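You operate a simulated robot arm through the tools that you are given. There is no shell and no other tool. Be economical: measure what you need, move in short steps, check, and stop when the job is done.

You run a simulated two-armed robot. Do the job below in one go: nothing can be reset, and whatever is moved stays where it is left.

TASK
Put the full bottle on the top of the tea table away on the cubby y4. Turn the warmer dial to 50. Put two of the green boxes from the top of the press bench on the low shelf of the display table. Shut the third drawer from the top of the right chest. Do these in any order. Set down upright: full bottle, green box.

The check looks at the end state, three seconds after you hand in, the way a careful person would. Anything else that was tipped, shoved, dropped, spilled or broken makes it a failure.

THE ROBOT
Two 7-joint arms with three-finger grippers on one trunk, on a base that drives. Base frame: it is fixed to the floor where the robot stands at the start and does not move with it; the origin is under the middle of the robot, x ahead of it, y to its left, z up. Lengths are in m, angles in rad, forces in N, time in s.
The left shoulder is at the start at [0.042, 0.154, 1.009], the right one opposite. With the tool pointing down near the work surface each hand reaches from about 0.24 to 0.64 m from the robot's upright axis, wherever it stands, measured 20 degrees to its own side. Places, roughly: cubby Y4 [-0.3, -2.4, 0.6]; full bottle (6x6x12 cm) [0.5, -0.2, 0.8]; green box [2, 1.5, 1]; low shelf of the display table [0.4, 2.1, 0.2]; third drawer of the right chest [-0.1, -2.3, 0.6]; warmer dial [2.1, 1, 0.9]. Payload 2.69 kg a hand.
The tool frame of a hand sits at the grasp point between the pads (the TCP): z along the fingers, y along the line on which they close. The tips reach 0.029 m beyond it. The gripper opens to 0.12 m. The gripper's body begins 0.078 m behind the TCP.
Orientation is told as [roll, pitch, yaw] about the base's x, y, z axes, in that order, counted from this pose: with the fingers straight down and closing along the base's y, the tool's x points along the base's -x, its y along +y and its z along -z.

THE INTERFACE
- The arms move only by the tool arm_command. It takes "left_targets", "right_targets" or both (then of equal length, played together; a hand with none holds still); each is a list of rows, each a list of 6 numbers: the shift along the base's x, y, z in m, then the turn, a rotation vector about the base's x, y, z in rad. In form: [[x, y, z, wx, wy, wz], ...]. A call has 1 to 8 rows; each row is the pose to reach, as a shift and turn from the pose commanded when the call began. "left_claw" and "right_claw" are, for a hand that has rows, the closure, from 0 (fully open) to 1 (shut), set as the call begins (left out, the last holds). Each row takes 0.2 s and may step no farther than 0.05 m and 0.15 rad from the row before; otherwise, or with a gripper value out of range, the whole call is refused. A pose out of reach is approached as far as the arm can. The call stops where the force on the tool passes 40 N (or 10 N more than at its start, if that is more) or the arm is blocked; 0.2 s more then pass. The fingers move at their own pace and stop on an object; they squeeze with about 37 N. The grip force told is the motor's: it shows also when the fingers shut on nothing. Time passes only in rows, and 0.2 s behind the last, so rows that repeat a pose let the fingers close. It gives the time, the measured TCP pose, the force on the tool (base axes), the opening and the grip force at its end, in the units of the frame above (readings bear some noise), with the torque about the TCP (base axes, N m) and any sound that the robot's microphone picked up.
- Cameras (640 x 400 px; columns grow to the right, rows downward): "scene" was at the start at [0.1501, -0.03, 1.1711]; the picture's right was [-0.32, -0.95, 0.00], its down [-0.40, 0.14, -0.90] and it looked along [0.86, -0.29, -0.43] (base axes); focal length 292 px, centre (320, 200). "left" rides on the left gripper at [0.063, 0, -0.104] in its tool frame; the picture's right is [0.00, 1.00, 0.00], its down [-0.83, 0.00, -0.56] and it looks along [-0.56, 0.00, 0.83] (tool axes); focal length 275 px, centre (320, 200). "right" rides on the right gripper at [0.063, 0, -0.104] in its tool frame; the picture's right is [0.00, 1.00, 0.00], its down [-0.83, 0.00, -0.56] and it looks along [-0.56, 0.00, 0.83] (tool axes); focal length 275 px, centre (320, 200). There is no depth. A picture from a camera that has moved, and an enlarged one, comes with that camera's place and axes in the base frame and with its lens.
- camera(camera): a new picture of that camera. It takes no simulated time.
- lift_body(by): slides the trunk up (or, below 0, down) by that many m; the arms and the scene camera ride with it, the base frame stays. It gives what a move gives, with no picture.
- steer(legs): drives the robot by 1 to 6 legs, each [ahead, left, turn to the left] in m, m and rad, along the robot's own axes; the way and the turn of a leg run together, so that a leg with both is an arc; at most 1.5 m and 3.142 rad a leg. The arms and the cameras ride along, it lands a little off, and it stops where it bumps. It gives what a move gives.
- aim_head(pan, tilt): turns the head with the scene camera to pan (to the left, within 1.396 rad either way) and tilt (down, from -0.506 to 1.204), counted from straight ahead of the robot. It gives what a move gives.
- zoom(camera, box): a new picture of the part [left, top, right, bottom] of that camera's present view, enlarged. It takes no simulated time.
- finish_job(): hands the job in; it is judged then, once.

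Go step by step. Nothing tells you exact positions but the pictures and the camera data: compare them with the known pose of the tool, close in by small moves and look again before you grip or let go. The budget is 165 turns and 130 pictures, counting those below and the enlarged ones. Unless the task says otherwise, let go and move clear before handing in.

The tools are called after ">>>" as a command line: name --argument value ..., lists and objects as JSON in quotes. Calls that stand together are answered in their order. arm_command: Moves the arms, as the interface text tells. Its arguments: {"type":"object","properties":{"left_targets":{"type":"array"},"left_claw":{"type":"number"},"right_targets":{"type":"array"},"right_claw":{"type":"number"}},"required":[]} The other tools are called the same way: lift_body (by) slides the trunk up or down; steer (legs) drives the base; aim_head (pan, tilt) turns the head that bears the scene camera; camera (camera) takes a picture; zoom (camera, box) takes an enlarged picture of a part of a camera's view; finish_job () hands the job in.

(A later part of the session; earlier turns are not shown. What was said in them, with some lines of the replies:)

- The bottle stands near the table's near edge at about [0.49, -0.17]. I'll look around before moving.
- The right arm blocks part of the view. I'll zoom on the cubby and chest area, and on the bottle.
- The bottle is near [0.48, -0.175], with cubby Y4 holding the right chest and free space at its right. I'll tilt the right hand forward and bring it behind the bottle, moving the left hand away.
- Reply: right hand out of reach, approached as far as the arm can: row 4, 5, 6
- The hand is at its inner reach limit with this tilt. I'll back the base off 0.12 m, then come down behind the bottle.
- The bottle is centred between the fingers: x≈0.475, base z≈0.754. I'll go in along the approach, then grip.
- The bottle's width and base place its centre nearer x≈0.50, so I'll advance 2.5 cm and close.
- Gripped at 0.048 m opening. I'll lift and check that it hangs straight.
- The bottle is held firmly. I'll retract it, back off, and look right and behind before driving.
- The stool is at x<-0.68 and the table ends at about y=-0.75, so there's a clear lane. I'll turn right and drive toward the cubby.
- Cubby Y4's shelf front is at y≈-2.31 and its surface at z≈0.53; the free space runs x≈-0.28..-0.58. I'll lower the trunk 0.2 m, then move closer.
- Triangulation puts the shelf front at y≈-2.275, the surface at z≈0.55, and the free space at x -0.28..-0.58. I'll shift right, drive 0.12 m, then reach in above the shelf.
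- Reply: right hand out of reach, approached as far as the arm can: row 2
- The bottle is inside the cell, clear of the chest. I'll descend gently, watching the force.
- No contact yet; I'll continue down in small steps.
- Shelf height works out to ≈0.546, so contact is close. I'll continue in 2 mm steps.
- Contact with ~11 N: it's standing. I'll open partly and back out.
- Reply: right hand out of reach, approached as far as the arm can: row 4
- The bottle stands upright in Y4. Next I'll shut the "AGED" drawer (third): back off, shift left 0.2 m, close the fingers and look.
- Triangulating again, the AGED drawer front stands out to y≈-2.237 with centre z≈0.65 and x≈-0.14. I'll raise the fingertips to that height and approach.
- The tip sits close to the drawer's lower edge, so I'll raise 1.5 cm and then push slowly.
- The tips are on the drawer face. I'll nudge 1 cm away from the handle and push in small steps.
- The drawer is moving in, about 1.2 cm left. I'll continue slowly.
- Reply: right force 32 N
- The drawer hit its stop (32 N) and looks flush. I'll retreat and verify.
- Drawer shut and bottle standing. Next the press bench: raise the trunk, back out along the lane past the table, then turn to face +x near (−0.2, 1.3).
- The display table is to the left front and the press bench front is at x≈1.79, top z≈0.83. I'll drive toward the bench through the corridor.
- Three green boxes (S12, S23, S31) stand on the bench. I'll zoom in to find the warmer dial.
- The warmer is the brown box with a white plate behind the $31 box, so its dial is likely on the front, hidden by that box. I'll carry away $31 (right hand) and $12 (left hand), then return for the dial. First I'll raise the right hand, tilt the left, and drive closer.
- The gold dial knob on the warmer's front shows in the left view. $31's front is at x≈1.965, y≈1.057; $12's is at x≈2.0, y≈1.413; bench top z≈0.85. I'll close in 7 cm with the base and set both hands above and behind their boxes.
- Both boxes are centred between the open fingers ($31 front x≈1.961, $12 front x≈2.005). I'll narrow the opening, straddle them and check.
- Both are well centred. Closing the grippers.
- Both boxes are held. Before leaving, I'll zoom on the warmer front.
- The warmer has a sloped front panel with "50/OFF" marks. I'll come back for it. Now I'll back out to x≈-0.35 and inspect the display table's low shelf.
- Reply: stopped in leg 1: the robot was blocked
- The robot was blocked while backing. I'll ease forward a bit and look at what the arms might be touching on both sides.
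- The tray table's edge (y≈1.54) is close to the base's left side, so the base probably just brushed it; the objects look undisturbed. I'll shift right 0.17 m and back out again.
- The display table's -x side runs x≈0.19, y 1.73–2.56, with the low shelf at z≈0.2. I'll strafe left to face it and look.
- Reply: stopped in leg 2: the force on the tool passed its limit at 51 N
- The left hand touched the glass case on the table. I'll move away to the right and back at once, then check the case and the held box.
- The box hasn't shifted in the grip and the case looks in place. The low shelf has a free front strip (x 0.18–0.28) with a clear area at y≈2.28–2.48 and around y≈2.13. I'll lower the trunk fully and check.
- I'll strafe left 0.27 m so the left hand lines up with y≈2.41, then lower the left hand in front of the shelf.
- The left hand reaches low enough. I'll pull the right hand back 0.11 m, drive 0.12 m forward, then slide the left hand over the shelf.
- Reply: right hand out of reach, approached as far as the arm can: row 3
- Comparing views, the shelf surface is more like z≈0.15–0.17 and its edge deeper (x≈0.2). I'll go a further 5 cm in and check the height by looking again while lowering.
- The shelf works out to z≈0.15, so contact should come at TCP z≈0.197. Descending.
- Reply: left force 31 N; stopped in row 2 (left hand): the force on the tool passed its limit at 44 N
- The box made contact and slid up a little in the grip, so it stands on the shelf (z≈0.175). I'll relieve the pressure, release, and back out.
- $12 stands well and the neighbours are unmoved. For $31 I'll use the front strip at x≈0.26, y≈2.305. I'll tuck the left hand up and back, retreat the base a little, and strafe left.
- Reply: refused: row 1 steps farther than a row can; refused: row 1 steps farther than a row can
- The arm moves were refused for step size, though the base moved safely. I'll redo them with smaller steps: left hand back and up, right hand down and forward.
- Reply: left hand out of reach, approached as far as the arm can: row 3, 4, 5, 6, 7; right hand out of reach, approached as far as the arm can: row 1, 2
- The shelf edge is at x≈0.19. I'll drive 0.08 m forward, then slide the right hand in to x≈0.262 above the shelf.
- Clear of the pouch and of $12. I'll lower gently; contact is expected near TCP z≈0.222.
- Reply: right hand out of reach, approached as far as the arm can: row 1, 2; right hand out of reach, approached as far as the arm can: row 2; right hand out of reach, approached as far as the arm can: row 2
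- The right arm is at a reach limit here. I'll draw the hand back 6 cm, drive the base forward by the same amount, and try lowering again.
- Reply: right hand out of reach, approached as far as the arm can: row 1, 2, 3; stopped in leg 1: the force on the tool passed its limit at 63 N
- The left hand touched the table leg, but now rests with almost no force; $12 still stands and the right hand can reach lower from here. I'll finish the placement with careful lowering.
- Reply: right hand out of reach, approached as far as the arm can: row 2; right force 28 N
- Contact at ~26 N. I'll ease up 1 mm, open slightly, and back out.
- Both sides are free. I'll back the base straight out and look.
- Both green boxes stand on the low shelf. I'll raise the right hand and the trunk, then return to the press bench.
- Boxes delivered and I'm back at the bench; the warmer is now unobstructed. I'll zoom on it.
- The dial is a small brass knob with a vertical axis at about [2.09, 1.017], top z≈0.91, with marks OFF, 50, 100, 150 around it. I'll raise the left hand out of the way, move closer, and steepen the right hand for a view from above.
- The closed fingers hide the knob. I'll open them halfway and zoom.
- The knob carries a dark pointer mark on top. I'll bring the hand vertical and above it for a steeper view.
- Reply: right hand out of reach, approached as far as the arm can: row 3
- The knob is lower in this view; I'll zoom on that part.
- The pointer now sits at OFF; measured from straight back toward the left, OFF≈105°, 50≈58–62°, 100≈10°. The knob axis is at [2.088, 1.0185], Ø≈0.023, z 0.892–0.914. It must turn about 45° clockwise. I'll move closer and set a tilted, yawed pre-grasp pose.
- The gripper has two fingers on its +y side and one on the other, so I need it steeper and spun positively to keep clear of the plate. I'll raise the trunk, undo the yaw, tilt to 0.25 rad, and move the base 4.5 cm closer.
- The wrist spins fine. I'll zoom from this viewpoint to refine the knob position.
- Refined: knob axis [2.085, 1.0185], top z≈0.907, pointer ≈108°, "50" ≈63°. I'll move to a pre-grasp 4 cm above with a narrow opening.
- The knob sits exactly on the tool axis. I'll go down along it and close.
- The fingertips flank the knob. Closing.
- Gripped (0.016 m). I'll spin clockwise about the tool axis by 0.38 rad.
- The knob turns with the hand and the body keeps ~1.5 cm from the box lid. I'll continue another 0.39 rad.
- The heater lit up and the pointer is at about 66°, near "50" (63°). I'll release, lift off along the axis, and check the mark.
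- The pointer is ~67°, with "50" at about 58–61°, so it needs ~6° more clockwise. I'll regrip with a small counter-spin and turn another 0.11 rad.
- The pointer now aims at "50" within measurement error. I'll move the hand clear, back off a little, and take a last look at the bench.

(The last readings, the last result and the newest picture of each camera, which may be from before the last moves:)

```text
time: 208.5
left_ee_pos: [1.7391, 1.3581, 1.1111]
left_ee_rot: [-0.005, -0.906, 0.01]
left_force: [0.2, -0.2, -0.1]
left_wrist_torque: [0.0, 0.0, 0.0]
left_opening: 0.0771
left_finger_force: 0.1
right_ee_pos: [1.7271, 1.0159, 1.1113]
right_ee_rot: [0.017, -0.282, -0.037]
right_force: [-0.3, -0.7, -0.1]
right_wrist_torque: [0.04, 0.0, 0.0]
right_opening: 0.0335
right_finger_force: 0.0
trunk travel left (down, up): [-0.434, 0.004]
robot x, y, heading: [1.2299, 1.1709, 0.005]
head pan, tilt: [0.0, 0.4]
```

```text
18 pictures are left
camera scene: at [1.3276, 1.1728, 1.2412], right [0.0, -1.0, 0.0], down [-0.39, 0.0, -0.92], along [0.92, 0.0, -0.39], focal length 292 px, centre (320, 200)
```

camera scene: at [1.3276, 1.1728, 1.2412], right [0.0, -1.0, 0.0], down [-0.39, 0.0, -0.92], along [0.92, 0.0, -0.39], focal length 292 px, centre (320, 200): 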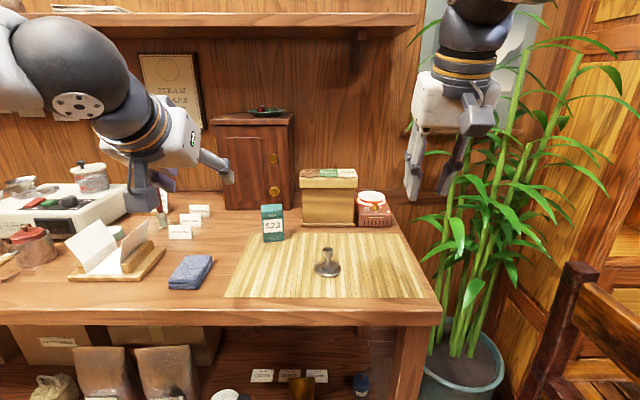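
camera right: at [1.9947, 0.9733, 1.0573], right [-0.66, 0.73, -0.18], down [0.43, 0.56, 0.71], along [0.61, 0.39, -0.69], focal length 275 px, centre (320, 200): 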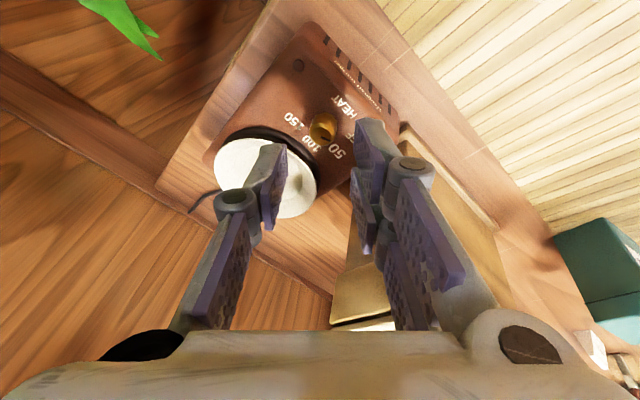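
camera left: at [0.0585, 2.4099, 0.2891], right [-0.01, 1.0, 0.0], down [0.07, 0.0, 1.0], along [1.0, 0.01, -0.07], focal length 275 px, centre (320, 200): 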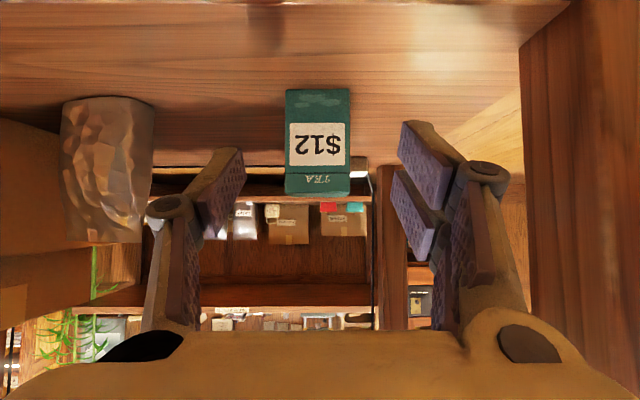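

Everything on the bench is in order, all four jobs are done and both hands are empty and clear, so I'm handing in.

>>> finish_job

```text
The job is handed in.
```

I handed the job in with all four parts done:

- **Bottle:** it stands upright in cubby Y4.
- **Drawer:** the third drawer ("AGED") of the right chest is shut.
- **Green boxes:** the $12 and $31 boxes stand upright on the low shelf of the display table.
- **Warmer dial:** it is turned to 50, though my last reading was about 62° against roughly 57–62° for the mark. The warmer is now on and glowing.

Along the way the left hand bumped the glass case (51 N) and later a leg of the display table (63 N). The base was also blocked once, probably by the tray stand. I saw nothing tipped or moved in the pictures after each one.
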